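You operate a simulated robot arm through the tools that you are given. There is no shell and no other tool. Be economical: measure what you need, move in short steps, check, and stop when the job is done.

The job below is to be done with a simulated two-armed robot. You get a single attempt, and the scene is never put back.

## Task
Pick up the small grey-band bottle marked "JOB 35" from the top of the prep bench with one hand, pass it to the other hand and put it on the top of the stir bench. Set down upright: small grey-band bottle.

The check looks at the end state, three seconds after you hand in, the way a careful person would. Anything else that was tipped, shoved, dropped, spilled or broken makes it a failure.

## Robot
Two 7-joint arms with four-finger grippers on one trunk, on a base that drives. Base frame: it is fixed to the floor where the robot stands at the start and does not move with it; the origin is under the middle of the robot, x ahead of it, y to its left, z up; the surface under the hand at the start is at about z = 85. Lengths are in cm, angles in degrees, forces in N, time in s.
The left shoulder is at the start at [4, 18.1, 97.9], the right one opposite. With the tool pointing down near the work surface each hand reaches from about 24 to 82 cm from the robot's upright axis, wherever it stands, measured 20 degrees to its own side. Places, roughly: top of the stir bench [10, 60, 90]. Payload 3.67 kg a hand.
The TCP of each hand is the grasp point between the finger pads, 2.8 cm short of the fingertips. In the tool frame z runs along the fingers and y along their closing line. Largest opening 11.2 cm; the body of the gripper starts 7.3 cm behind the TCP.
Orientation is that of the tool frame in the base frame, as a unit quaternion [w, x, y, z]. With the fingers straight down and closing along the base's y, the tool's x points along the base's -x, its y along +y and its z along -z.

## Interface
- The arms move only by the tool move_arm. It takes "left_plan", "right_plan" or both (then of equal length, played together; a hand with none holds still); each is a list of rows, each a list of 3 entries, a list of its own where there are three numbers: the shift along the tool's x, y, z in cm, then the turn, a rotation vector about the tool's x, y, z in rad, then the gripper command, from -1 (fully open) to 1 (shut), values between in proportion. In form: [[[x, y, z], [rx, ry, rz], claw], ...]. A call has 1 to 10 rows; each row is the pose to reach, as a shift and turn from the pose commanded when the call began, along the tool's axes at that moment. Each row takes 0.2 s and may step no farther than 5 cm and 8.6 degrees from the row before; otherwise, or with a gripper value out of range, the whole call is refused. Where a pose cannot be reached the arm comes as near as it can. A force on the tool above 40 N (or 10 N above the force at the start of the call, whichever is more), or a blocked arm, ends the call early, and 0.2 s more pass. The fingers move at their own pace and stop on an object; they squeeze with about 33 N. The grip force told is the motor's: it shows also when the fingers shut on nothing. Time passes only in rows, and 0.2 s behind the last, so rows that repeat a pose let the fingers close. It gives the time, the measured TCP pose, the force on the tool (base axes), the opening and the grip force at its end, in the units of the frame above (readings bear some noise), with the torque about the TCP (base axes, N m) and any sound that the robot's microphone picked up.
- Cameras (640 x 400 px; columns grow to the right, rows downward): "scene" is now at [10.92, 4.49, 122.77]; the picture's right is [0.41, -0.91, -0.00], its down [-0.37, -0.17, -0.92] and it looks along [0.83, 0.37, -0.40] (base axes); focal length 214 px, centre (320, 200). "left" rides on the left gripper at [6, 1.8, -10.4] in its tool frame; the picture's right is [-0.29, 0.96, 0.00], its down [-0.80, -0.24, -0.55] and it looks along [-0.53, -0.16, 0.83] (tool axes); focal length 234 px, centre (320, 200). "right" rides on the right gripper at [6, -1.8, -10.4] in its tool frame; the picture's right is [0.29, 0.96, 0.00], its down [-0.80, 0.24, -0.55] and it looks along [-0.53, 0.16, 0.83] (tool axes); focal length 234 px, centre (320, 200). There is no depth. A picture from a camera that has moved, and an enlarged one, comes with that camera's place and axes in the base frame and with its lens. The place of the scene camera against the robot may be out by one fixed shift of up to 1.2 cm in any direction.
- get_image(camera): a new picture of that camera. The clock stands still meanwhile.
- raise_lower(by): slides the trunk up (or, below 0, down) by that many cm; the arms and the scene camera ride with it, the base frame stays. It gives what a move gives, with no picture.
- drive_base(legs): drives the robot by 1 to 6 legs, each [ahead, left, turn to the left] in cm, cm and degrees, along the robot's own axes; the way and the turn of a leg run together, so that a leg with both is an arc; at most 150 cm and 180 degrees a leg. The arms and the cameras ride along, it lands a little off, and it stops where it bumps. It gives what a move gives.
- turn_head(pan, tilt): turns the head with the scene camera to pan (to the left, within 86 degrees either way) and tilt (down, from -29 to 69), counted from straight ahead of the robot. It gives what a move gives.
- zoom(camera, box): a new picture of the part [left, top, right, bottom] of that camera's present view, enlarged. The clock stands still meanwhile.
- sign_off(): hands the job in; it is judged then, once.

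Work in short steps. Places have to be worked out from the pictures, the camera data and where the tool is seen: move nearer, look again, correct. Check each grasp and each placing, and mend what went wrong. You have 120 turns and 92 pictures in all, those below and enlarged ones among them. Open the grippers and draw the arms clear of the work before you hand the job in, unless the task says otherwise; then end with one line.

The tools are called by a JSON object that holds its "method" and its "body". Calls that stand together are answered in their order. move_arm: Moves the arms, as the interface text tells. Its arguments: {"type":"object","properties":{"left_plan":{"type":"array","items":{"type":"array"}},"right_plan":{"type":"array","items":{"type":"array"}}},"required":[]} The other tools are called the same way: raise_lower (by) slides the trunk up or down; drive_base (legs) drives the base; turn_head (pan, tilt) turns the head that bears the scene camera; get_image (camera) takes a picture; zoom (camera, box) takes an enlarged picture of a part of a camera's view; sign_off () hands the job in.

At the start:

```text
time: 0.0
left_position: [41.47, 29.2, 114.89]
left_tcp_rot: [0.0, 0.0, 1.0, 0.0]
left_wrist_force: [0.0, 0.4, -0.6]
left_wrist_torque: [-0.02, -0.01, 0.0]
left_finger_gap: 11.2
left_grasp_force: 0.0
right_position: [51.95, -14.69, 118.87]
right_tcp_rot: [0.0, 0.001, 1.0, 0.0]
right_wrist_force: [0.0, 0.6, -0.5]
right_wrist_torque: [-0.02, 0.01, -0.01]
right_finger_gap: 11.2
right_grasp_force: 0.1
trunk travel left (down, up): [-10.0, 41.4]
robot x, y, heading: [-0.16, 0.35, 0.1]
head pan, tilt: [24.2, 23.8]
```

scene: 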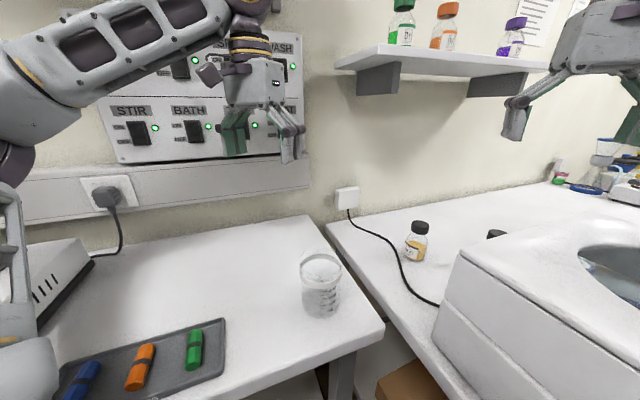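
right: 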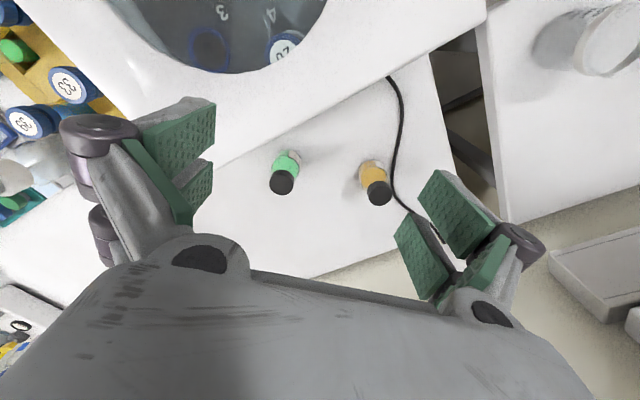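
left: 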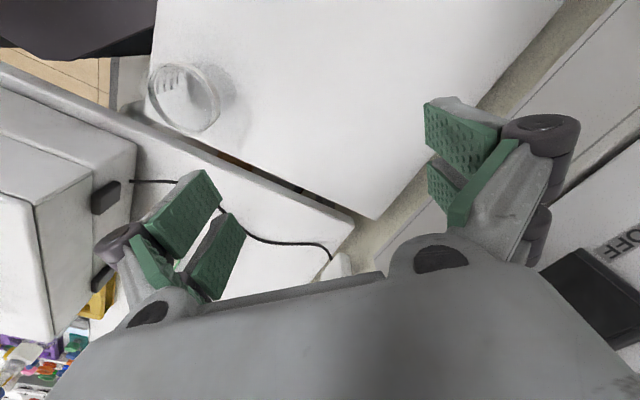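

The pictures show bottles on the bench ahead, but no grey-band one yet. I turn the head to look ahead and right.

{"method": "turn_head", "body": {"pan": -10, "tilt": 32}}

{"method": "get_image", "body": {"camera": "scene"}}

```text
time: 1.0
left_position: [41.48, 29.02, 114.84]
left_tcp_rot: [0.0, 0.0, 1.0, 0.0]
left_wrist_force: [-0.3, 0.9, -1.2]
left_wrist_torque: [0.01, 0.02, 0.02]
left_finger_gap: 11.21
left_grasp_force: 0.1
right_position: [52.0, -14.67, 118.82]
right_tcp_rot: [0.0, 0.0, 1.0, 0.001]
right_wrist_force: [0.2, -0.3, -0.1]
right_wrist_torque: [-0.02, -0.02, 0.0]
right_finger_gap: 11.2
right_grasp_force: 0.1
trunk travel left (down, up): [-10.0, 41.4]
robot x, y, heading: [-0.16, 0.11, -0.1]
head pan, tilt: [-10.0, 32.0]
```

```text
88 pictures are left
camera scene: at [11.31, -0.84, 121.46], right [-0.17, -0.98, 0.0], down [-0.52, 0.09, -0.85], along [0.84, -0.15, -0.53], focal length 214 px, centre (320, 200)
```

scene: 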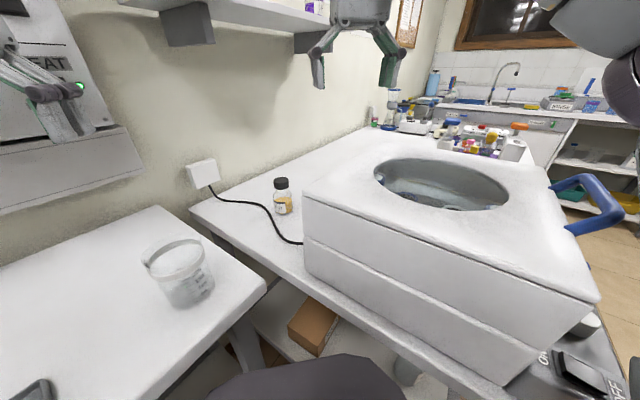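

The bench ahead holds a water bath and bottles behind it. I look further right and left.

{"method": "turn_head", "body": {"pan": -65, "tilt": 35}}

{"method": "get_image", "body": {"camera": "scene"}}

{"method": "turn_head", "body": {"pan": 75, "tilt": 35}}

{"method": "get_image", "body": {"camera": "scene"}}

{"method": "zoom", "body": {"camera": "right", "box": [200, 0, 440, 230]}}

```text
time: 2.2
left_position: [41.46, 29.16, 114.83]
left_tcp_rot: [0.0, 0.0, 1.0, 0.0]
left_wrist_force: [0.1, 0.0, 0.4]
left_wrist_torque: [0.01, 0.02, -0.01]
left_finger_gap: 11.19
left_grasp_force: 0.1
right_position: [51.98, -14.75, 118.91]
right_tcp_rot: [0.0, 0.001, 1.0, 0.0]
right_wrist_force: [0.3, 0.6, -0.7]
right_wrist_torque: [0.04, 0.01, -0.02]
right_finger_gap: 11.18
right_grasp_force: 0.1
trunk travel left (down, up): [-10.0, 41.4]
robot x, y, heading: [-0.32, 0.14, -0.1]
head pan, tilt: [-65.0, 35.0]
```

```text
87 pictures are left
camera scene: at [6.22, -7.27, 121.0], right [-0.91, -0.42, 0.0], down [-0.24, 0.52, -0.82], along [0.35, -0.74, -0.57], focal length 214 px, centre (320, 200)
```

scene: 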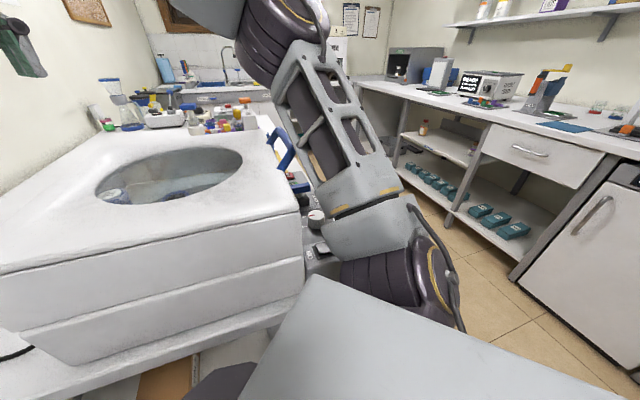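

```text
time: 4.5
left_position: [41.57, 29.18, 114.85]
left_tcp_rot: [0.0, -0.001, 1.0, 0.0]
left_wrist_force: [0.3, -0.4, -0.2]
left_wrist_torque: [-0.02, -0.02, -0.03]
left_finger_gap: 11.18
left_grasp_force: 0.2
right_position: [51.98, -14.75, 118.83]
right_tcp_rot: [0.001, -0.001, 1.0, -0.001]
right_wrist_force: [-0.2, 1.1, 0.7]
right_wrist_torque: [-0.05, 0.0, 0.0]
right_finger_gap: 11.2
right_grasp_force: 0.2
trunk travel left (down, up): [-10.0, 41.4]
robot x, y, heading: [-0.31, -0.16, -0.1]
head pan, tilt: [75.0, 35.0]
```

```text
86 pictures are left
camera scene: at [4.77, 9.21, 121.0], right [0.97, -0.26, 0.0], down [-0.15, -0.55, -0.82], along [0.21, 0.79, -0.57], focal length 214 px, centre (320, 200)
```

scene: 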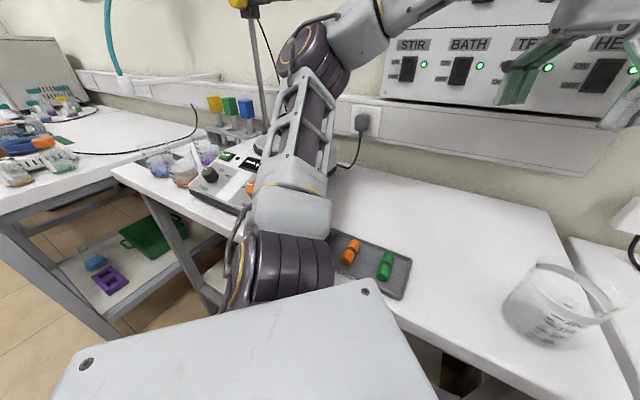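

```text
1.74 times, centred on (320, 115) of right
camera zoom: at [45.92, -16.5, 129.29], right [-0.29, 0.96, 0.0], down [0.8, 0.24, 0.55], along [0.53, 0.16, -0.83], focal length 407 px, centre (320, 348)
```

zoom: 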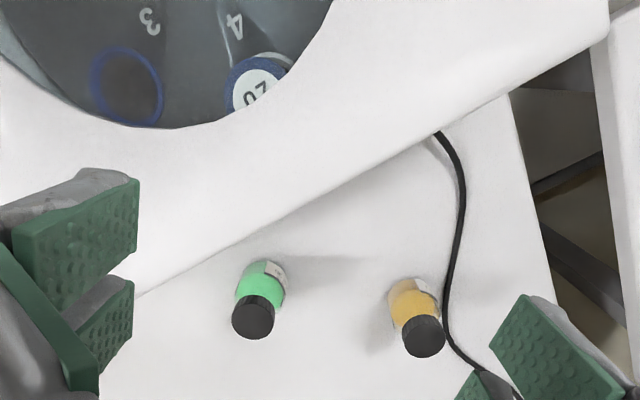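

Two small black-capped bottles stand on the bench behind the bath. I aim the head at them and enlarge to read labels.

{"method": "turn_head", "body": {"pan": 5, "tilt": 20}}

{"method": "raise_lower", "body": {"by": 25}}

{"method": "get_image", "body": {"camera": "scene"}}

{"method": "get_image", "body": {"camera": "right"}}

{"method": "get_image", "body": {"camera": "left"}}

```text
time: 5.9
left_position: [41.53, 29.13, 114.83]
left_tcp_rot: [0.001, 0.0, 1.0, 0.0]
left_wrist_force: [-0.2, 0.4, 0.9]
left_wrist_torque: [0.03, 0.01, 0.01]
left_finger_gap: 11.15
left_grasp_force: 0.0
right_position: [51.96, -14.71, 119.01]
right_tcp_rot: [0.0, 0.0, 1.0, 0.0]
right_wrist_force: [0.8, -0.3, 0.2]
right_wrist_torque: [0.01, 0.0, -0.01]
right_finger_gap: 11.18
right_grasp_force: 0.0
trunk travel left (down, up): [-10.0, 41.4]
robot x, y, heading: [0.29, 0.14, 0.1]
head pan, tilt: [5.0, 20.0]
```

```text
time: 7.8
left_position: [38.99, 29.63, 128.17]
left_tcp_rot: [-0.078, 0.029, 0.995, 0.063]
left_wrist_force: [-1.9, -0.7, -18.4]
left_wrist_torque: [0.22, 0.11, -0.03]
left_finger_gap: 11.18
left_grasp_force: 0.1
right_position: [51.75, -13.55, 140.22]
right_tcp_rot: [-0.001, -0.004, 1.0, -0.001]
right_wrist_force: [-0.4, -0.7, -0.2]
right_wrist_torque: [0.04, 0.0, 0.02]
right_finger_gap: 11.18
right_grasp_force: 0.0
trunk travel left (down, up): [-30.9, 20.5]
robot x, y, heading: [-0.28, 0.16, 0.3]
head pan, tilt: [5.0, 20.0]
stopped: the arm was blocked; the commanded pose is now the measured one
```

```text
84 pictures are left
camera scene: at [11.44, 2.49, 144.64], right [0.1, -1.0, 0.0], down [-0.34, -0.04, -0.94], along [0.94, 0.09, -0.34], focal length 214 px, centre (320, 200)
```

scene: 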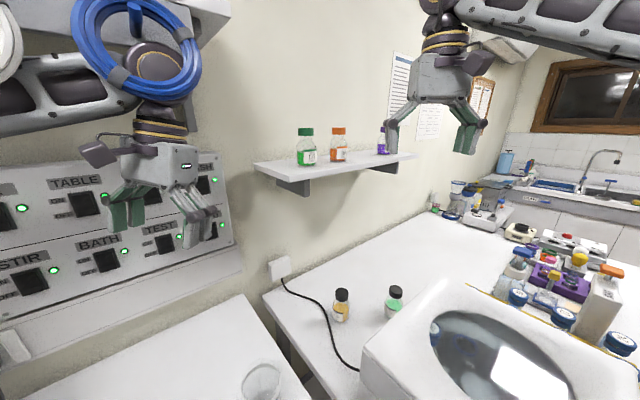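

```text
83 pictures are left
camera right: at [45.76, -15.26, 150.63], right [-0.29, 0.96, 0.0], down [0.8, 0.25, 0.55], along [0.53, 0.16, -0.83], focal length 234 px, centre (320, 200)
```

right: 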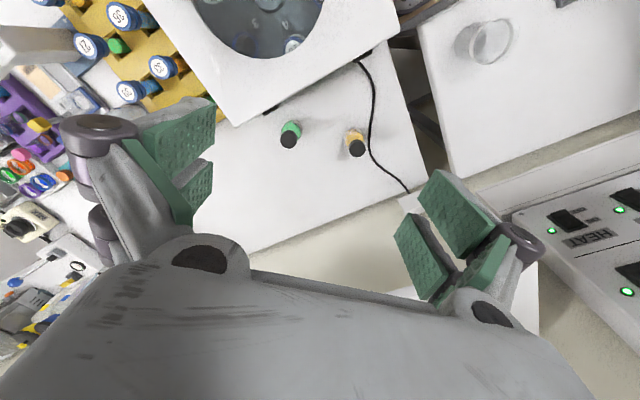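

```text
82 pictures are left
camera left: at [34.73, 30.52, 139.42], right [0.35, 0.93, 0.07], down [0.85, -0.35, 0.39], along [0.39, -0.08, -0.92], focal length 234 px, centre (320, 200)
```

left: 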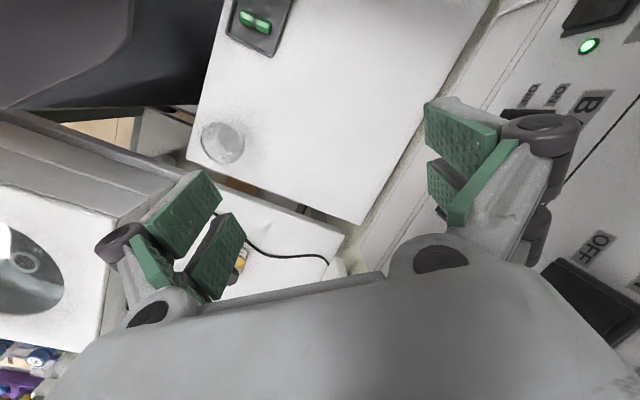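

The trunk raise was blocked by something above the left arm (blue coil on an overhead shelf); I lower it straight back a bit, and then zoom at the labels.

{"method": "raise_lower", "body": {"by": -8}}

{"method": "zoom", "body": {"camera": "scene", "box": [260, 240, 480, 378]}}

{"method": "zoom", "body": {"camera": "right", "box": [0, 0, 240, 150]}}

{"method": "zoom", "body": {"camera": "scene", "box": [440, 160, 640, 370]}}

{"method": "zoom", "body": {"camera": "scene", "box": [0, 0, 240, 150]}}

```text
time: 9.0
left_position: [39.29, 28.88, 120.49]
left_tcp_rot: [-0.072, 0.031, 0.995, 0.066]
left_wrist_force: [-0.2, -1.0, 0.1]
left_wrist_torque: [0.02, 0.0, 0.0]
left_finger_gap: 11.21
left_grasp_force: 0.0
right_position: [51.88, -14.33, 132.0]
right_tcp_rot: [0.0, -0.003, 1.0, 0.0]
right_wrist_force: [-0.6, 0.0, 0.8]
right_wrist_torque: [0.0, 0.01, 0.01]
right_finger_gap: 11.2
right_grasp_force: 0.0
trunk travel left (down, up): [-22.9, 28.5]
robot x, y, heading: [-0.37, 0.4, 0.5]
head pan, tilt: [5.0, 20.0]
```

```text
2.90 times, centred on (370, 309) of scene
camera zoom: at [11.65, 1.75, 136.38], right [0.09, -1.0, 0.0], down [-0.34, -0.03, -0.94], along [0.94, 0.09, -0.34], focal length 622 px, centre (175, -116)
```

zoom: 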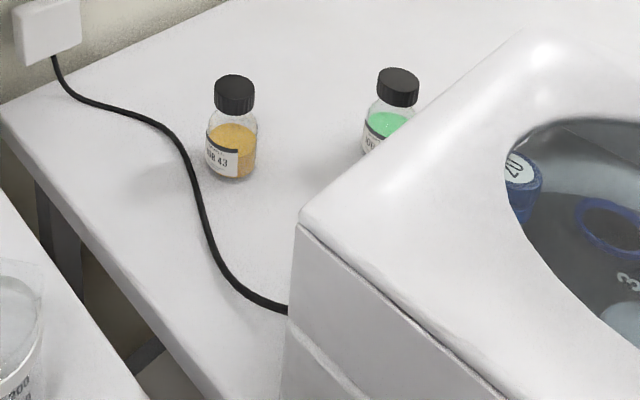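

```text
2.67 times, centred on (120, 75) of right
camera zoom: at [45.89, -16.06, 142.3], right [-0.29, 0.96, 0.0], down [0.8, 0.24, 0.55], along [0.53, 0.16, -0.83], focal length 624 px, centre (853, 533)
```

zoom: 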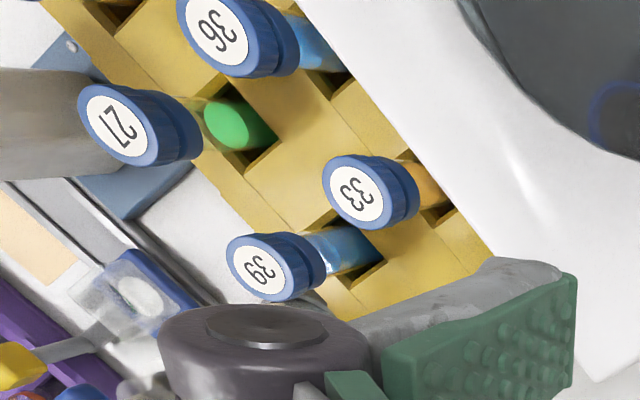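

```text
1.90 times, centred on (540, 265) of scene
camera zoom: at [11.65, 1.75, 136.38], right [0.09, -1.0, 0.0], down [-0.34, -0.03, -0.94], along [0.94, 0.09, -0.34], focal length 408 px, centre (-99, 76)
```

zoom: 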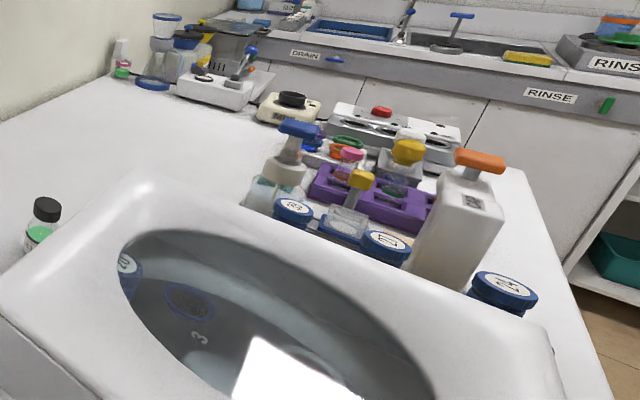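

```text
2.67 times, centred on (120, 75) of scene
camera zoom: at [11.65, 1.75, 136.38], right [0.09, -1.0, 0.0], down [-0.34, -0.03, -0.94], along [0.94, 0.09, -0.34], focal length 572 px, centre (853, 533)
```

zoom: 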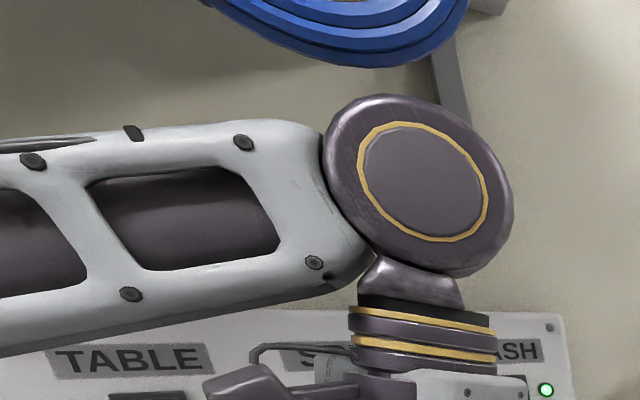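

Amber reads JOB 43, so the green one is a candidate. I zoom in on its label.

{"method": "zoom", "body": {"camera": "scene", "box": [375, 255, 415, 300]}}

{"method": "zoom", "body": {"camera": "right", "box": [250, 100, 400, 195]}}

```text
8.89 times, centred on (395, 278) of scene
camera zoom: at [11.65, 1.75, 136.38], right [0.09, -1.0, 0.0], down [-0.34, -0.03, -0.94], along [0.94, 0.09, -0.34], focal length 1906 px, centre (-347, -489)
```

zoom: 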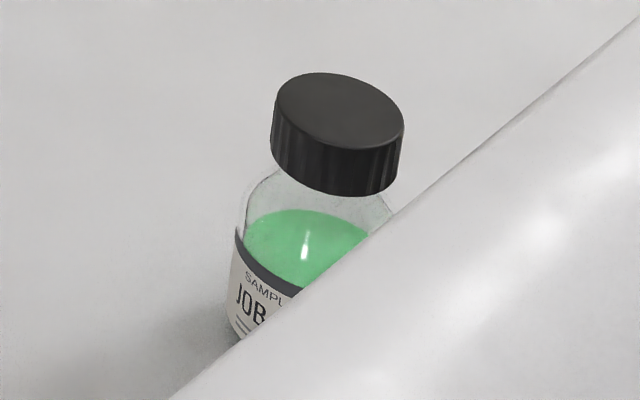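

```text
4.21 times, centred on (325, 148) of right
camera zoom: at [45.89, -16.06, 142.3], right [-0.29, 0.96, 0.0], down [0.8, 0.24, 0.55], along [0.53, 0.16, -0.83], focal length 986 px, centre (299, 421)
```

zoom: 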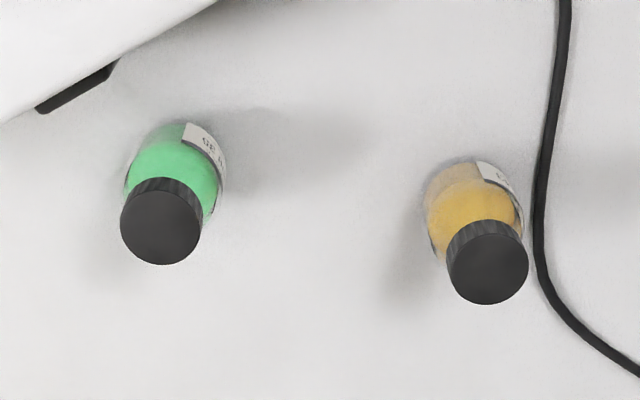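

Bottle with green content sits about (66, -17), cap top z≈96, but its number is hidden by the bath. I swing the right hand to look at its label from the left-near side.

{"method": "move_arm", "body": {"right_plan": [[[-0.5, 1, 2.1], [0, 0, 0.14], -1], [[-1.1, 1.9, 4.2], [0, 0, 0.28], -1], [[-1.6, 2.9, 6.4], [0, 0, 0.42], -1], [[-2.2, 3.9, 8.5], [0, 0, 0.56], -1], [[-2.7, 4.8, 10.6], [0, 0, 0.7], -1], [[-3.2, 5.8, 12.7], [0, 0, 0.84], -1], [[-3.8, 6.7, 14.9], [0, 0, 0.98], -1], [[-4.3, 7.7, 17], [0, 0, 1.11], -1]]}}

{"method": "get_image", "body": {"camera": "right"}}

```text
time: 10.8
left_position: [39.24, 28.85, 120.56]
left_tcp_rot: [-0.073, 0.031, 0.995, 0.064]
left_wrist_force: [0.5, 0.2, 0.1]
left_wrist_torque: [0.0, 0.01, 0.01]
left_finger_gap: 11.21
left_grasp_force: 0.0
right_position: [56.36, -6.52, 114.93]
right_tcp_rot: [0.0, 0.526, 0.85, -0.001]
right_wrist_force: [0.0, -0.2, 0.8]
right_wrist_torque: [-0.04, 0.0, 0.01]
right_finger_gap: 11.17
right_grasp_force: 0.0
trunk travel left (down, up): [-22.9, 28.5]
robot x, y, heading: [-0.06, 0.3, 0.3]
head pan, tilt: [5.0, 20.0]
```

```text
75 pictures are left
camera right: at [52.12, -1.96, 125.24], right [0.73, 0.69, 0.0], down [0.57, -0.61, 0.55], along [0.38, -0.4, -0.83], focal length 234 px, centre (320, 200)
```

right: 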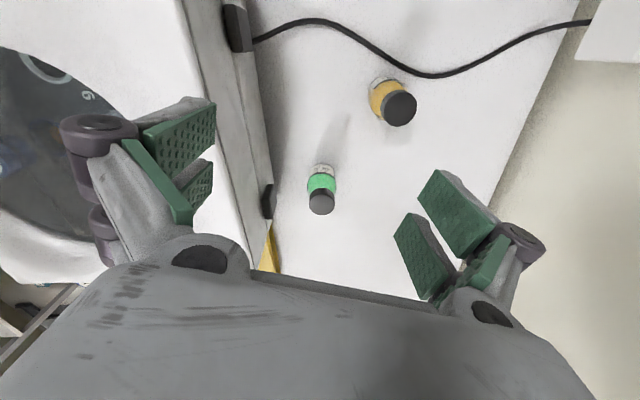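

Now the green bottle is near the picture centre. I enlarge its label.

{"method": "zoom", "body": {"camera": "right", "box": [295, 155, 350, 220]}}

{"method": "zoom", "body": {"camera": "scene", "box": [330, 240, 420, 320]}}

```text
6.15 times, centred on (322, 188) of right
camera zoom: at [52.12, -1.96, 125.24], right [0.73, 0.69, 0.0], down [0.57, -0.61, 0.55], along [0.38, -0.4, -0.83], focal length 1441 px, centre (305, 277)
```

zoom: 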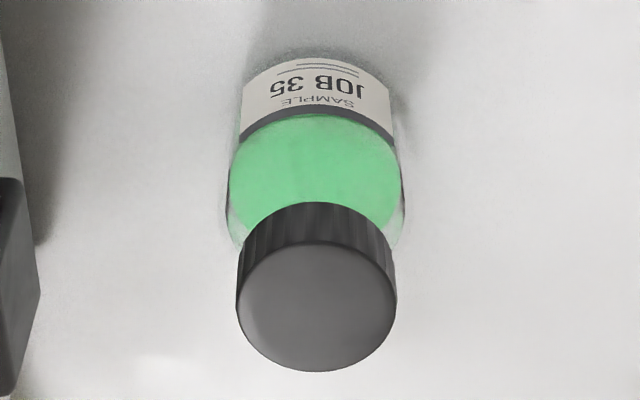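

```text
5.00 times, centred on (375, 280) of scene
camera zoom: at [11.72, 1.75, 136.37], right [0.09, -1.0, 0.0], down [-0.34, -0.03, -0.94], along [0.94, 0.09, -0.34], focal length 1072 px, centre (45, -200)
```

zoom: 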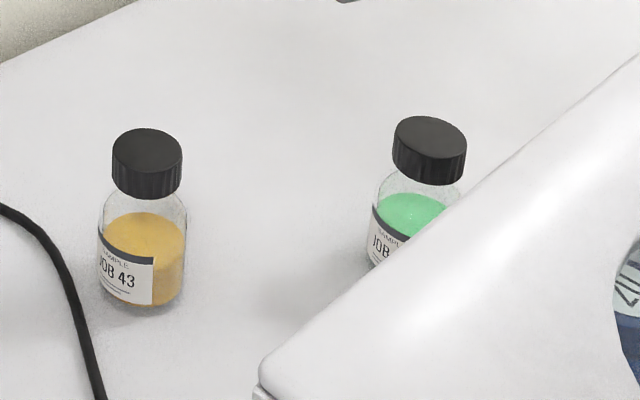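

It reads JOB 35. From two views I get cap top centre (67.0, -17.2, 94.7), cap ~4 cm wide, bench z≈85.6. I move the right hand above it with the fingers half closed.

{"method": "move_arm", "body": {"right_plan": [[[-3.6, 1.2, 0], [0, 0, 0], -0.3], [[-7.2, 2.4, 0], [0, 0, 0], -0.3], [[-10.8, 3.6, 1], [0, 0, 0], -0.3], [[-14.3, 4.7, 3], [0, 0, 0], -0.3], [[-14.3, 4.7, 6.5], [0, 0, 0], -0.3], [[-14.3, 4.7, 6.5], [0, 0, 0], -0.3]]}}

{"method": "get_image", "body": {"camera": "right"}}

{"method": "get_image", "body": {"camera": "scene"}}

```text
time: 12.2
left_position: [39.18, 28.87, 120.39]
left_tcp_rot: [-0.072, 0.032, 0.995, 0.066]
left_wrist_force: [-0.9, -0.8, 0.4]
left_wrist_torque: [0.0, 0.01, -0.03]
left_finger_gap: 11.2
left_grasp_force: 0.1
right_position: [66.8, -17.29, 108.3]
right_tcp_rot: [0.0, 0.525, 0.851, 0.0]
right_wrist_force: [-0.8, 0.1, -0.4]
right_wrist_torque: [0.03, 0.01, 0.01]
right_finger_gap: 7.26
right_grasp_force: 0.1
trunk travel left (down, up): [-22.9, 28.5]
robot x, y, heading: [-0.14, -0.1, 0.2]
head pan, tilt: [5.0, 20.0]
```

```text
72 pictures are left
camera right: at [62.58, -12.62, 118.58], right [0.73, 0.69, 0.0], down [0.57, -0.6, 0.55], along [0.38, -0.4, -0.83], focal length 234 px, centre (320, 200)
```

right: 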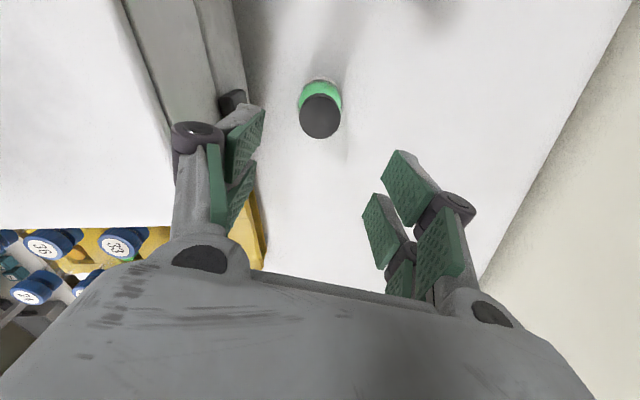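

```text
71 pictures are left
camera scene: at [11.64, 1.75, 136.39], right [0.09, -1.0, 0.0], down [-0.34, -0.03, -0.94], along [0.94, 0.09, -0.34], focal length 214 px, centre (320, 200)
```

scene: 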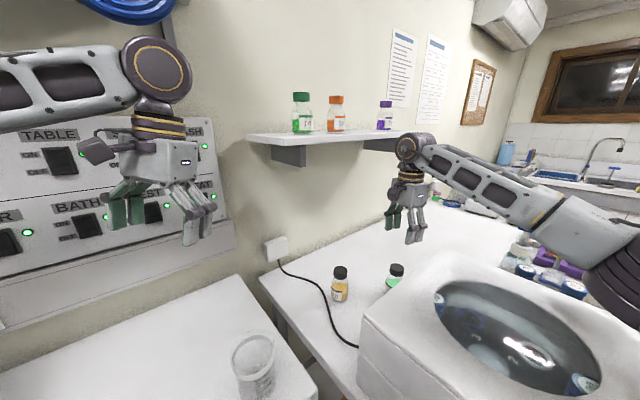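

Cap seen at about (66.7, -17.0), fingers straddle it, and about 3 cm clear of the bath. I descend to grip height on the cap (TCP z 94.0).

{"method": "move_arm", "body": {"right_plan": [[[0.2, 0, 3.5], [0, 0, 0], -0.3], [[0.2, 0, 7], [0, 0, 0], -0.3], [[0.2, 0, 9.5], [0, 0, 0], -0.3]]}}

{"method": "get_image", "body": {"camera": "right"}}

```text
time: 13.0
left_position: [39.43, 29.18, 120.78]
left_tcp_rot: [-0.071, 0.031, 0.995, 0.063]
left_wrist_force: [0.4, 0.7, 0.4]
left_wrist_torque: [-0.01, -0.03, -0.02]
left_finger_gap: 11.17
left_grasp_force: 0.1
right_position: [67.19, -16.7, 100.81]
right_tcp_rot: [0.012, 0.525, 0.851, 0.005]
right_wrist_force: [0.2, -0.1, 0.0]
right_wrist_torque: [0.02, 0.0, 0.02]
right_finger_gap: 7.28
right_grasp_force: 0.1
trunk travel left (down, up): [-22.9, 28.5]
robot x, y, heading: [0.13, -0.27, 0.5]
head pan, tilt: [5.0, 20.0]
```

```text
70 pictures are left
camera right: at [62.65, -12.05, 111.07], right [0.73, 0.69, 0.01], down [0.56, -0.6, 0.57], along [0.4, -0.41, -0.82], focal length 234 px, centre (320, 200)
```

right: 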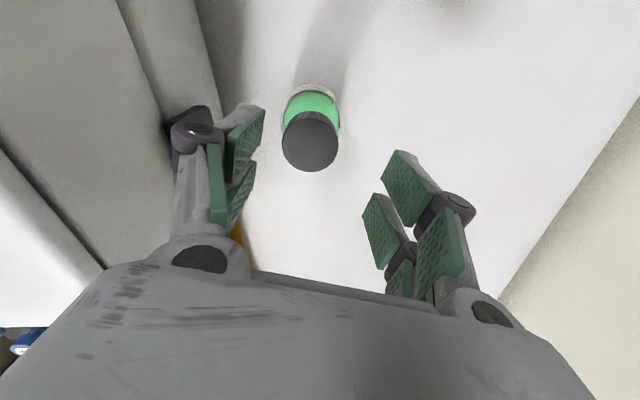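

The descent fell short (reach limit with the raised trunk). I back up a little, and lower the trunk 10 cm.

{"method": "move_arm", "body": {"right_plan": [[[0, 0, -4], [0, 0, 0], -0.3], [[0, 0, -8], [0, 0, 0], -0.3], [[0, 0, -8], [0, 0, 0], -0.3]]}}

{"method": "raise_lower", "body": {"by": -10}}

{"method": "get_image", "body": {"camera": "right"}}

```text
time: 13.8
left_position: [39.08, 28.8, 120.38]
left_tcp_rot: [-0.071, 0.03, 0.995, 0.066]
left_wrist_force: [-0.2, -0.4, -0.4]
left_wrist_torque: [0.02, 0.0, -0.01]
left_finger_gap: 11.18
left_grasp_force: 0.1
right_position: [66.5, -16.87, 106.79]
right_tcp_rot: [-0.002, 0.525, 0.851, 0.001]
right_wrist_force: [-0.6, -0.5, 0.3]
right_wrist_torque: [0.01, -0.02, -0.04]
right_finger_gap: 7.26
right_grasp_force: 0.0
trunk travel left (down, up): [-22.9, 28.5]
robot x, y, heading: [-0.28, 0.3, 0.3]
head pan, tilt: [5.0, 20.0]
```

```text
time: 14.7
left_position: [39.1, 29.64, 113.69]
left_tcp_rot: [-0.07, 0.03, 0.995, 0.069]
left_wrist_force: [-0.1, -0.2, 0.3]
left_wrist_torque: [0.0, 0.04, -0.01]
left_finger_gap: 11.16
left_grasp_force: 0.0
right_position: [66.15, -14.21, 115.5]
right_tcp_rot: [0.105, 0.508, 0.853, 0.058]
right_wrist_force: [-0.4, -1.0, -0.2]
right_wrist_torque: [0.02, 0.0, -0.02]
right_finger_gap: 7.26
right_grasp_force: 0.0
trunk travel left (down, up): [-16.3, 35.0]
robot x, y, heading: [1.11, -0.34, 1.2]
head pan, tilt: [5.0, 20.0]
stopped: the arm was blocked; the commanded pose is now the measured one
```

```text
69 pictures are left
camera right: at [59.35, -9.74, 124.48], right [0.68, 0.71, 0.16], down [0.44, -0.58, 0.68], along [0.58, -0.4, -0.71], focal length 234 px, centre (320, 200)
```

right: 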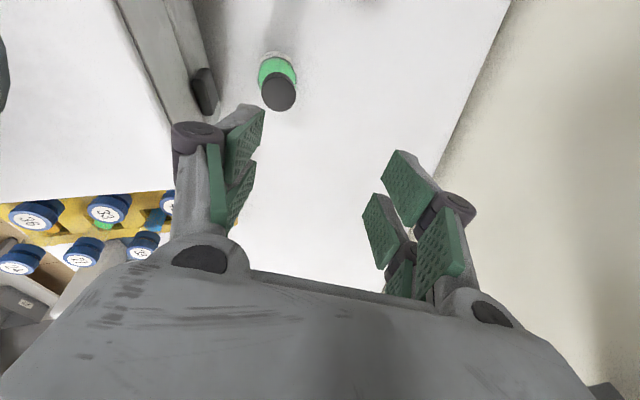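

The right arm seems to have lain on the bath rim. I raise the trunk by 4 and look.

{"method": "raise_lower", "body": {"by": 5}}

{"method": "turn_head", "body": {"pan": -25, "tilt": 30}}

{"method": "get_image", "body": {"camera": "scene"}}

```text
time: 15.7
left_position: [39.98, 28.26, 118.84]
left_tcp_rot: [-0.075, 0.028, 0.994, 0.075]
left_wrist_force: [-0.1, -0.4, 0.0]
left_wrist_torque: [0.05, 0.01, -0.02]
left_finger_gap: 11.19
left_grasp_force: 0.0
right_position: [67.36, -15.88, 119.36]
right_tcp_rot: [0.094, 0.51, 0.853, 0.059]
right_wrist_force: [0.4, -1.0, -0.7]
right_wrist_torque: [0.03, 0.06, 0.03]
right_finger_gap: 7.29
right_grasp_force: 0.1
trunk travel left (down, up): [-21.3, 30.0]
robot x, y, heading: [0.88, -0.21, 1.0]
head pan, tilt: [5.0, 20.0]
```

```text
time: 16.6
left_position: [39.92, 28.43, 118.93]
left_tcp_rot: [-0.074, 0.029, 0.994, 0.076]
left_wrist_force: [0.4, 0.1, 0.7]
left_wrist_torque: [0.0, 0.0, -0.03]
left_finger_gap: 11.17
left_grasp_force: 0.1
right_position: [67.04, -15.41, 119.58]
right_tcp_rot: [0.095, 0.509, 0.853, 0.059]
right_wrist_force: [-0.8, 0.9, -0.4]
right_wrist_torque: [0.02, 0.02, 0.01]
right_finger_gap: 7.26
right_grasp_force: 0.1
trunk travel left (down, up): [-21.3, 30.0]
robot x, y, heading: [0.74, -0.13, 1.0]
head pan, tilt: [-25.0, 30.0]
```

```text
68 pictures are left
camera scene: at [11.71, -3.11, 133.24], right [-0.4, -0.91, 0.0], down [-0.46, 0.2, -0.87], along [0.79, -0.35, -0.5], focal length 214 px, centre (320, 200)
```

scene: 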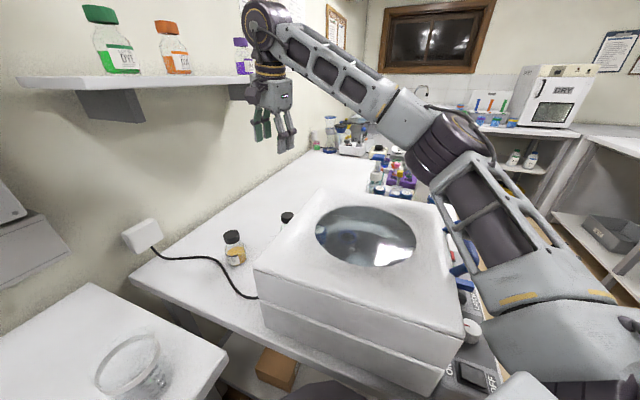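

Nothing seems shifted; the bath top (z≈103) lies right under the right arm's elbow, so I need the trunk higher. First I lower the left hand (so it clears the overhead coil) and level the right hand.

{"method": "move_arm", "body": {"left_plan": [[[0, 0, 4], [0, 0, 0], -1], [[0, 0, 8], [0, 0, 0], -1], [[0, 0, 11], [0, 0, 0], -1]], "right_plan": [[[0, 0, 0], [0.1, 0.05, 0.015], -0.3], [[0, 0, 0], [0.2, 0.1, 0.03], -0.3], [[0, 0, 0], [0.2, 0.1, 0.03], -0.3]]}}

{"method": "raise_lower", "body": {"by": 10}}

{"method": "get_image", "body": {"camera": "scene"}}

```text
time: 17.6
left_position: [38.36, 27.51, 108.59]
left_tcp_rot: [-0.075, 0.036, 0.993, 0.09]
left_wrist_force: [0.1, 0.7, 0.8]
left_wrist_torque: [0.05, -0.01, -0.02]
left_finger_gap: 11.21
left_grasp_force: 0.1
right_position: [67.11, -18.18, 119.25]
right_tcp_rot: [-0.005, 0.527, 0.85, 0.008]
right_wrist_force: [0.3, 0.3, -0.2]
right_wrist_torque: [0.05, 0.0, 0.01]
right_finger_gap: 7.28
right_grasp_force: 0.0
trunk travel left (down, up): [-21.3, 30.0]
robot x, y, heading: [0.91, -0.76, 0.9]
head pan, tilt: [-25.0, 30.0]
stopped in row 3 (left hand): the arm was blocked; the commanded pose is now the measured one
```

```text
time: 18.9
left_position: [38.9, 29.02, 118.02]
left_tcp_rot: [-0.076, 0.033, 0.993, 0.083]
left_wrist_force: [-0.9, -0.3, 0.7]
left_wrist_torque: [-0.03, 0.03, -0.01]
left_finger_gap: 11.22
left_grasp_force: 0.2
right_position: [67.89, -16.7, 128.88]
right_tcp_rot: [-0.005, 0.526, 0.85, 0.001]
right_wrist_force: [0.6, -0.4, -0.8]
right_wrist_torque: [-0.03, 0.02, 0.01]
right_finger_gap: 7.3
right_grasp_force: 0.0
trunk travel left (down, up): [-31.3, 20.0]
robot x, y, heading: [0.96, -0.68, 1.3]
head pan, tilt: [-25.0, 30.0]
```

```text
67 pictures are left
camera scene: at [12.61, -4.2, 143.1], right [-0.41, -0.91, 0.0], down [-0.46, 0.21, -0.86], along [0.79, -0.35, -0.51], focal length 214 px, centre (320, 200)
```

scene: 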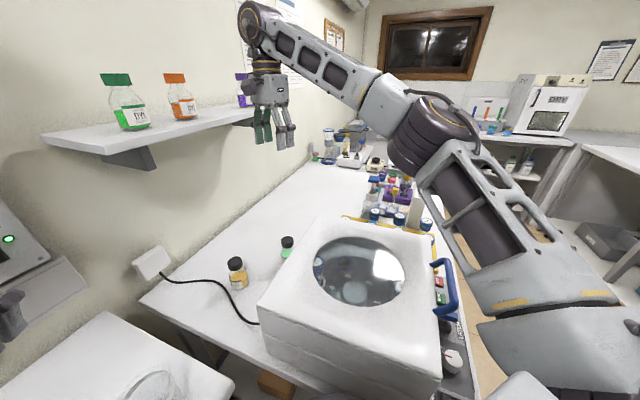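

The left arm was blocked while lowering; I look left to see what it touches and if anything is disturbed.

{"method": "turn_head", "body": {"pan": 65, "tilt": 35}}

{"method": "get_image", "body": {"camera": "scene"}}

```text
time: 20.6
left_position: [38.97, 29.04, 117.99]
left_tcp_rot: [-0.078, 0.032, 0.993, 0.082]
left_wrist_force: [0.9, 0.5, -0.6]
left_wrist_torque: [-0.04, 0.0, 0.0]
left_finger_gap: 11.19
left_grasp_force: 0.1
right_position: [67.94, -16.72, 128.78]
right_tcp_rot: [-0.004, 0.526, 0.85, 0.001]
right_wrist_force: [0.8, -0.5, -0.1]
right_wrist_torque: [-0.01, -0.01, 0.02]
right_finger_gap: 7.29
right_grasp_force: 0.1
trunk travel left (down, up): [-31.3, 20.0]
robot x, y, heading: [0.67, -0.32, 0.8]
head pan, tilt: [65.0, 35.0]
```

```text
66 pictures are left
camera scene: at [7.96, 7.48, 142.34], right [0.91, -0.41, -0.01], down [-0.24, -0.52, -0.82], along [0.33, 0.75, -0.57], focal length 214 px, centre (320, 200)
```

scene: 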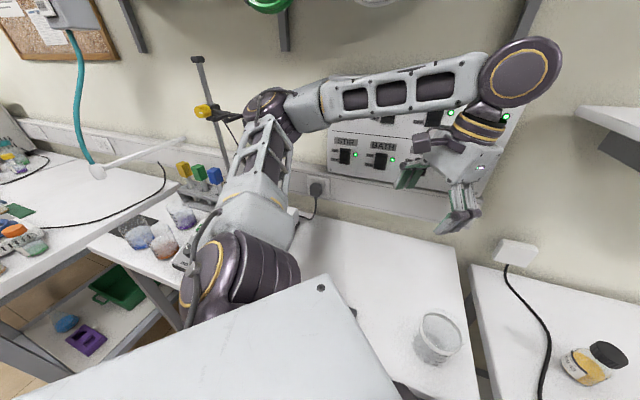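

Nothing looks disturbed on the left. With shoulders higher now, I lower the right hand in steps to z≈104 above the cap.

{"method": "move_arm", "body": {"right_plan": [[[0.1, -0.4, 5], [0, 0, 0], -0.3], [[0.2, -0.8, 10], [0, 0, 0], -0.3], [[0.3, -1.2, 15], [0, 0, 0], -0.3], [[0.3, -1.2, 20], [0, 0, 0], -0.3], [[0.3, -1.2, 25], [0, 0, 0], -0.3], [[0.3, -1.2, 25], [0, 0, 0], -0.3]]}}

{"method": "get_image", "body": {"camera": "right"}}

```text
refused: row 1 steps farther than a row can; nothing moved
```

```text
65 pictures are left
camera right: at [63.73, -12.22, 139.28], right [0.73, 0.69, 0.0], down [0.57, -0.61, 0.55], along [0.37, -0.4, -0.84], focal length 234 px, centre (320, 200)
```

right: 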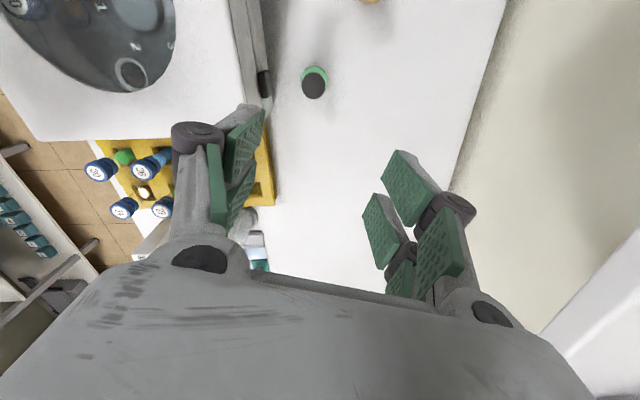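

The step was slightly too long; I use smaller rows. The bottle still stands where it was.

{"method": "move_arm", "body": {"right_plan": [[[0.1, -0.4, 4], [0, 0, 0], -0.3], [[0.2, -0.8, 8], [0, 0, 0], -0.3], [[0.3, -1.2, 12], [0, 0, 0], -0.3], [[0.3, -1.2, 16], [0, 0, 0], -0.3], [[0.3, -1.2, 20], [0, 0, 0], -0.3], [[0.3, -1.2, 24], [0, 0, 0], -0.3], [[0.3, -1.2, 26], [0, 0, 0], -0.3], [[0.3, -1.2, 26], [0, 0, 0], -0.3]]}}

{"method": "get_image", "body": {"camera": "right"}}

```text
time: 22.4
left_position: [38.96, 29.01, 117.98]
left_tcp_rot: [-0.078, 0.033, 0.993, 0.082]
left_wrist_force: [-0.4, -1.1, -0.2]
left_wrist_torque: [0.01, 0.0, 0.01]
left_finger_gap: 11.2
left_grasp_force: 0.0
right_position: [66.51, -16.66, 102.46]
right_tcp_rot: [-0.004, 0.527, 0.85, 0.002]
right_wrist_force: [0.3, 0.5, 0.0]
right_wrist_torque: [-0.02, 0.01, 0.0]
right_finger_gap: 7.28
right_grasp_force: 0.0
trunk travel left (down, up): [-31.3, 20.0]
robot x, y, heading: [1.02, -0.62, 1.0]
head pan, tilt: [65.0, 35.0]
```

```text
64 pictures are left
camera right: at [62.33, -12.23, 112.85], right [0.73, 0.69, 0.0], down [0.57, -0.61, 0.55], along [0.37, -0.4, -0.84], focal length 234 px, centre (320, 200)
```

right: 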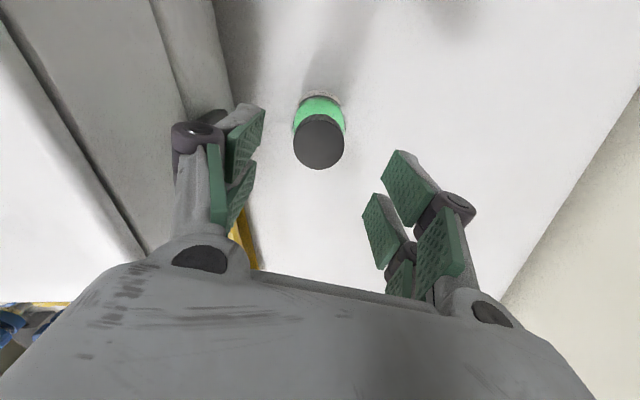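

Cap at (66.5, -16.8), directly under the TCP. I descend to z≈94.

{"method": "move_arm", "body": {"right_plan": [[[0, 0, 3], [0, 0, 0], -0.3], [[0, 0, 6], [0, 0, 0], -0.3], [[0, 0, 8.4], [0, 0, 0], -0.3], [[0, 0, 8.4], [0, 0, 0], -0.3]]}}

{"method": "get_image", "body": {"camera": "right"}}

```text
time: 23.4
left_position: [38.97, 29.06, 118.05]
left_tcp_rot: [-0.078, 0.032, 0.993, 0.082]
left_wrist_force: [0.4, 0.8, 0.1]
left_wrist_torque: [-0.01, -0.01, -0.01]
left_finger_gap: 11.2
left_grasp_force: 0.0
right_position: [66.5, -16.74, 94.03]
right_tcp_rot: [-0.004, 0.526, 0.851, 0.001]
right_wrist_force: [0.2, -0.1, 0.3]
right_wrist_torque: [0.0, 0.0, 0.0]
right_finger_gap: 7.29
right_grasp_force: 0.2
trunk travel left (down, up): [-31.3, 20.0]
robot x, y, heading: [0.77, -0.57, 0.9]
head pan, tilt: [65.0, 35.0]
```

```text
63 pictures are left
camera right: at [62.18, -12.3, 104.55], right [0.73, 0.69, 0.0], down [0.57, -0.61, 0.55], along [0.38, -0.4, -0.84], focal length 234 px, centre (320, 200)
```

right: 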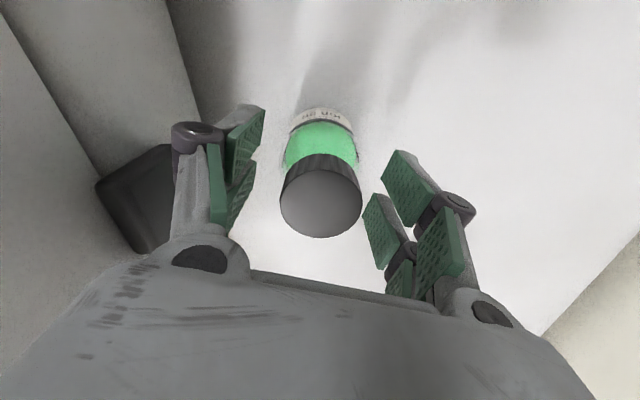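

The cap is centred between the pads. I close the gripper.

{"method": "move_arm", "body": {"right_plan": [[[0, 0, 0], [0, 0, 0], 0.1], [[0, 0, 0], [0, 0, 0], 0.6], [[0, 0, 0], [0, 0, 0], 0.6], [[0, 0, 0], [0, 0, 0], 0.6]]}}

{"method": "get_image", "body": {"camera": "right"}}

```text
time: 24.4
left_position: [39.0, 28.99, 117.98]
left_tcp_rot: [-0.078, 0.033, 0.993, 0.083]
left_wrist_force: [-0.4, -0.5, 0.3]
left_wrist_torque: [0.02, -0.03, 0.01]
left_finger_gap: 11.21
left_grasp_force: 0.1
right_position: [66.4, -16.81, 94.31]
right_tcp_rot: [-0.004, 0.526, 0.851, 0.002]
right_wrist_force: [0.7, 0.2, 14.3]
right_wrist_torque: [-0.1, 0.05, 0.01]
right_finger_gap: 3.8
right_grasp_force: 33.1
trunk travel left (down, up): [-31.3, 20.0]
robot x, y, heading: [0.93, -0.72, 1.1]
head pan, tilt: [65.0, 35.0]
```

```text
62 pictures are left
camera right: at [62.17, -12.33, 104.73], right [0.73, 0.69, 0.0], down [0.57, -0.61, 0.55], along [0.38, -0.4, -0.84], focal length 234 px, centre (320, 200)
```

right: 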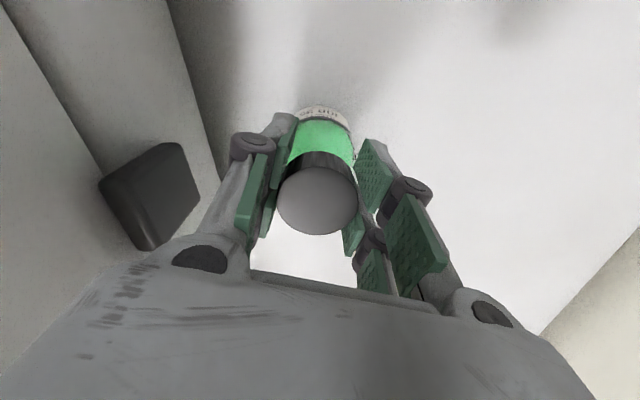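

Grip on the cap: gap 3.8 cm, 33 N. I lift slowly and check.

{"method": "move_arm", "body": {"right_plan": [[[0, 0, -1], [0, 0, 0], 0.6], [[0, 0, -3], [0, 0, 0], 0.6], [[0, 0, -6], [0, 0, 0], 0.6], [[0, 0, -10], [0, 0, 0], 0.6], [[0, 0, -14], [0, 0, 0], 0.6], [[0, 0, -18], [0, 0, 0], 0.6]]}}

{"method": "get_image", "body": {"camera": "right"}}

{"method": "turn_head", "body": {"pan": 10, "tilt": 30}}

{"method": "get_image", "body": {"camera": "scene"}}

```text
time: 25.8
left_position: [38.94, 29.06, 117.98]
left_tcp_rot: [-0.078, 0.033, 0.993, 0.083]
left_wrist_force: [-0.1, 0.0, -0.4]
left_wrist_torque: [-0.01, 0.02, -0.05]
left_finger_gap: 11.15
left_grasp_force: 0.1
right_position: [66.42, -16.78, 112.7]
right_tcp_rot: [-0.004, 0.525, 0.851, 0.001]
right_wrist_force: [0.3, -0.9, -3.4]
right_wrist_torque: [-0.01, 0.0, -0.01]
right_finger_gap: 3.75
right_grasp_force: 32.7
trunk travel left (down, up): [-31.3, 20.0]
robot x, y, heading: [0.69, -0.79, 0.9]
head pan, tilt: [65.0, 35.0]
```

```text
61 pictures are left
camera right: at [62.19, -12.29, 123.11], right [0.73, 0.69, 0.0], down [0.57, -0.61, 0.55], along [0.37, -0.4, -0.84], focal length 234 px, centre (320, 200)
```

right: 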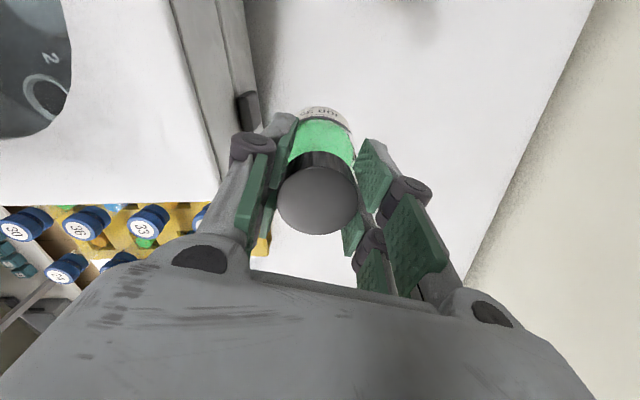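

```text
time: 27.0
left_position: [38.98, 29.1, 118.03]
left_tcp_rot: [-0.078, 0.033, 0.993, 0.082]
left_wrist_force: [0.6, -0.4, -0.3]
left_wrist_torque: [0.04, -0.01, 0.01]
left_finger_gap: 11.2
left_grasp_force: 0.1
right_position: [66.41, -16.88, 112.55]
right_tcp_rot: [-0.004, 0.526, 0.851, 0.001]
right_wrist_force: [-0.1, -0.2, -1.9]
right_wrist_torque: [-0.01, 0.01, 0.02]
right_finger_gap: 3.77
right_grasp_force: 33.3
trunk travel left (down, up): [-31.3, 20.0]
robot x, y, heading: [1.07, -0.63, 0.8]
head pan, tilt: [10.0, 30.0]
```

```text
60 pictures are left
camera scene: at [13.25, 1.15, 143.05], right [0.19, -0.98, -0.01], down [-0.5, -0.09, -0.86], along [0.85, 0.17, -0.51], focal length 214 px, centre (320, 200)
```

scene: 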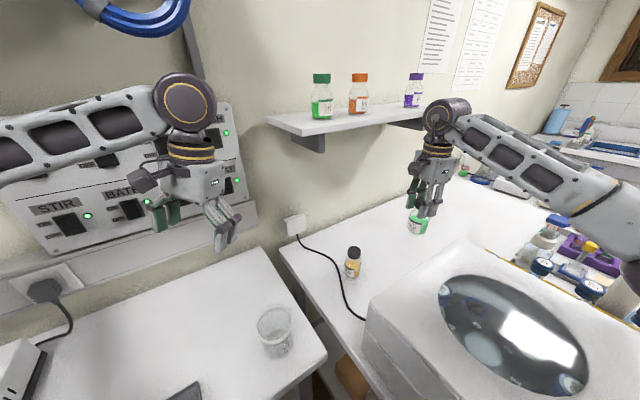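

The bottle is held (≈2–3 N weight), base about 8.7 cm below the right TCP. I plan an in-air pass near (54, 10): left hand coming tilted 55° on the body below, right hand on the cap. I start turning the left hand, half way first.

{"method": "move_arm", "body": {"left_plan": [[[-1.04, -0.88, -0.06], [0.051, -0.1, 0.086], -1], [[-2.07, -1.75, -0.12], [0.102, -0.199, 0.171], -1], [[-3.1, -2.6, -0.18], [0.154, -0.299, 0.257], -1], [[-4.1, -3.5, -0.24], [0.205, -0.399, 0.342], -1], [[-5.2, -4.4, -0.3], [0.256, -0.499, 0.428], -1], [[-6.2, -5.3, -0.4], [0.307, -0.598, 0.513], -1]]}}

{"method": "get_image", "body": {"camera": "scene"}}

```text
time: 28.6
left_position: [46.79, 19.84, 117.12]
left_tcp_rot: [0.191, 0.314, 0.924, -0.102]
left_wrist_force: [0.1, -0.7, 0.4]
left_wrist_torque: [0.01, -0.02, 0.02]
left_finger_gap: 11.2
left_grasp_force: 0.1
right_position: [66.5, -21.47, 112.93]
right_tcp_rot: [-0.005, 0.546, 0.838, 0.006]
right_wrist_force: [-1.1, -0.5, -2.1]
right_wrist_torque: [0.03, 0.02, -0.03]
right_finger_gap: 3.76
right_grasp_force: 32.9
trunk travel left (down, up): [-31.3, 20.0]
robot x, y, heading: [2.32, -0.85, -1.8]
head pan, tilt: [10.0, 30.0]
stopped in row 6 (left hand): the arm was blocked; the commanded pose is now the measured one
```

```text
59 pictures are left
camera scene: at [14.12, -1.21, 143.09], right [0.14, -0.99, -0.02], down [-0.5, -0.06, -0.87], along [0.86, 0.13, -0.5], focal length 214 px, centre (320, 200)
```

scene: 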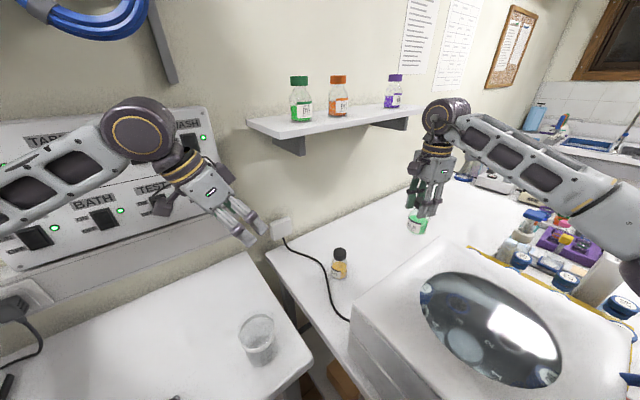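

The left arm met something again (the base was turned 3°). I look left to find it.

{"method": "turn_head", "body": {"pan": 60, "tilt": 15}}

{"method": "get_image", "body": {"camera": "scene"}}

{"method": "turn_head", "body": {"pan": 86, "tilt": 40}}

{"method": "get_image", "body": {"camera": "scene"}}

```text
time: 29.8
left_position: [47.08, 20.1, 116.98]
left_tcp_rot: [0.191, 0.313, 0.925, -0.103]
left_wrist_force: [0.1, -0.6, -0.7]
left_wrist_torque: [0.02, 0.01, -0.01]
left_finger_gap: 11.18
left_grasp_force: 0.1
right_position: [66.76, -21.2, 112.58]
right_tcp_rot: [-0.005, 0.546, 0.838, 0.006]
right_wrist_force: [-0.7, -0.4, -2.8]
right_wrist_torque: [0.01, -0.01, -0.02]
right_finger_gap: 3.76
right_grasp_force: 33.0
trunk travel left (down, up): [-31.3, 20.0]
robot x, y, heading: [2.26, -0.73, -1.7]
head pan, tilt: [60.0, 15.0]
```

```text
58 pictures are left
camera scene: at [10.39, 5.55, 145.63], right [0.85, -0.53, -0.01], down [-0.14, -0.2, -0.97], along [0.51, 0.83, -0.25], focal length 214 px, centre (320, 200)
```

scene: 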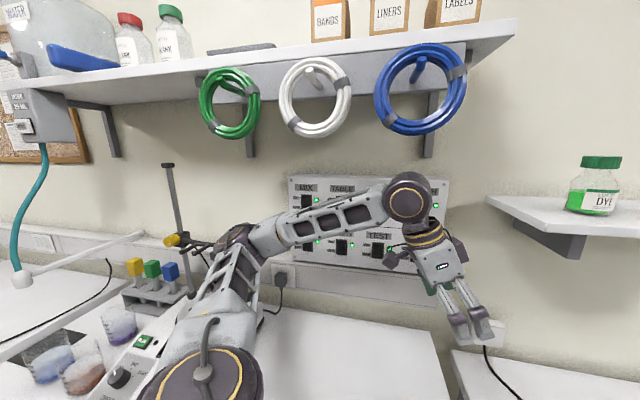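

```text
time: 30.7
left_position: [47.04, 20.14, 116.93]
left_tcp_rot: [0.19, 0.314, 0.925, -0.103]
left_wrist_force: [0.2, 0.3, 0.1]
left_wrist_torque: [0.02, 0.01, 0.01]
left_finger_gap: 11.2
left_grasp_force: 0.1
right_position: [66.7, -21.13, 112.64]
right_tcp_rot: [-0.005, 0.547, 0.837, 0.006]
right_wrist_force: [0.3, -0.6, -1.7]
right_wrist_torque: [-0.02, -0.01, 0.02]
right_finger_gap: 3.76
right_grasp_force: 33.2
trunk travel left (down, up): [-31.3, 20.0]
robot x, y, heading: [2.23, -0.95, -1.9]
head pan, tilt: [85.9, 40.0]
```

```text
57 pictures are left
camera scene: at [6.31, 6.18, 141.71], right [0.99, -0.1, -0.01], down [-0.07, -0.63, -0.78], along [0.07, 0.77, -0.63], focal length 214 px, centre (320, 200)
```

scene: 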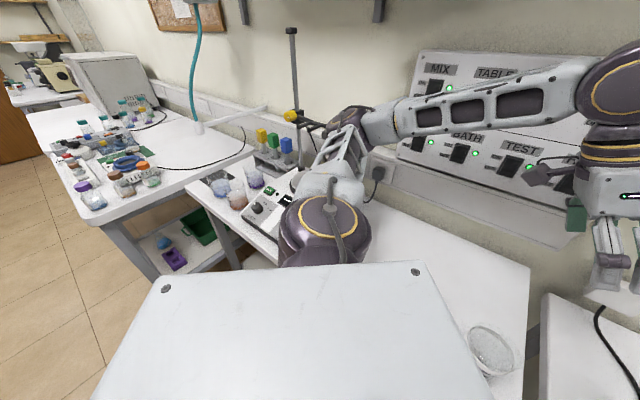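

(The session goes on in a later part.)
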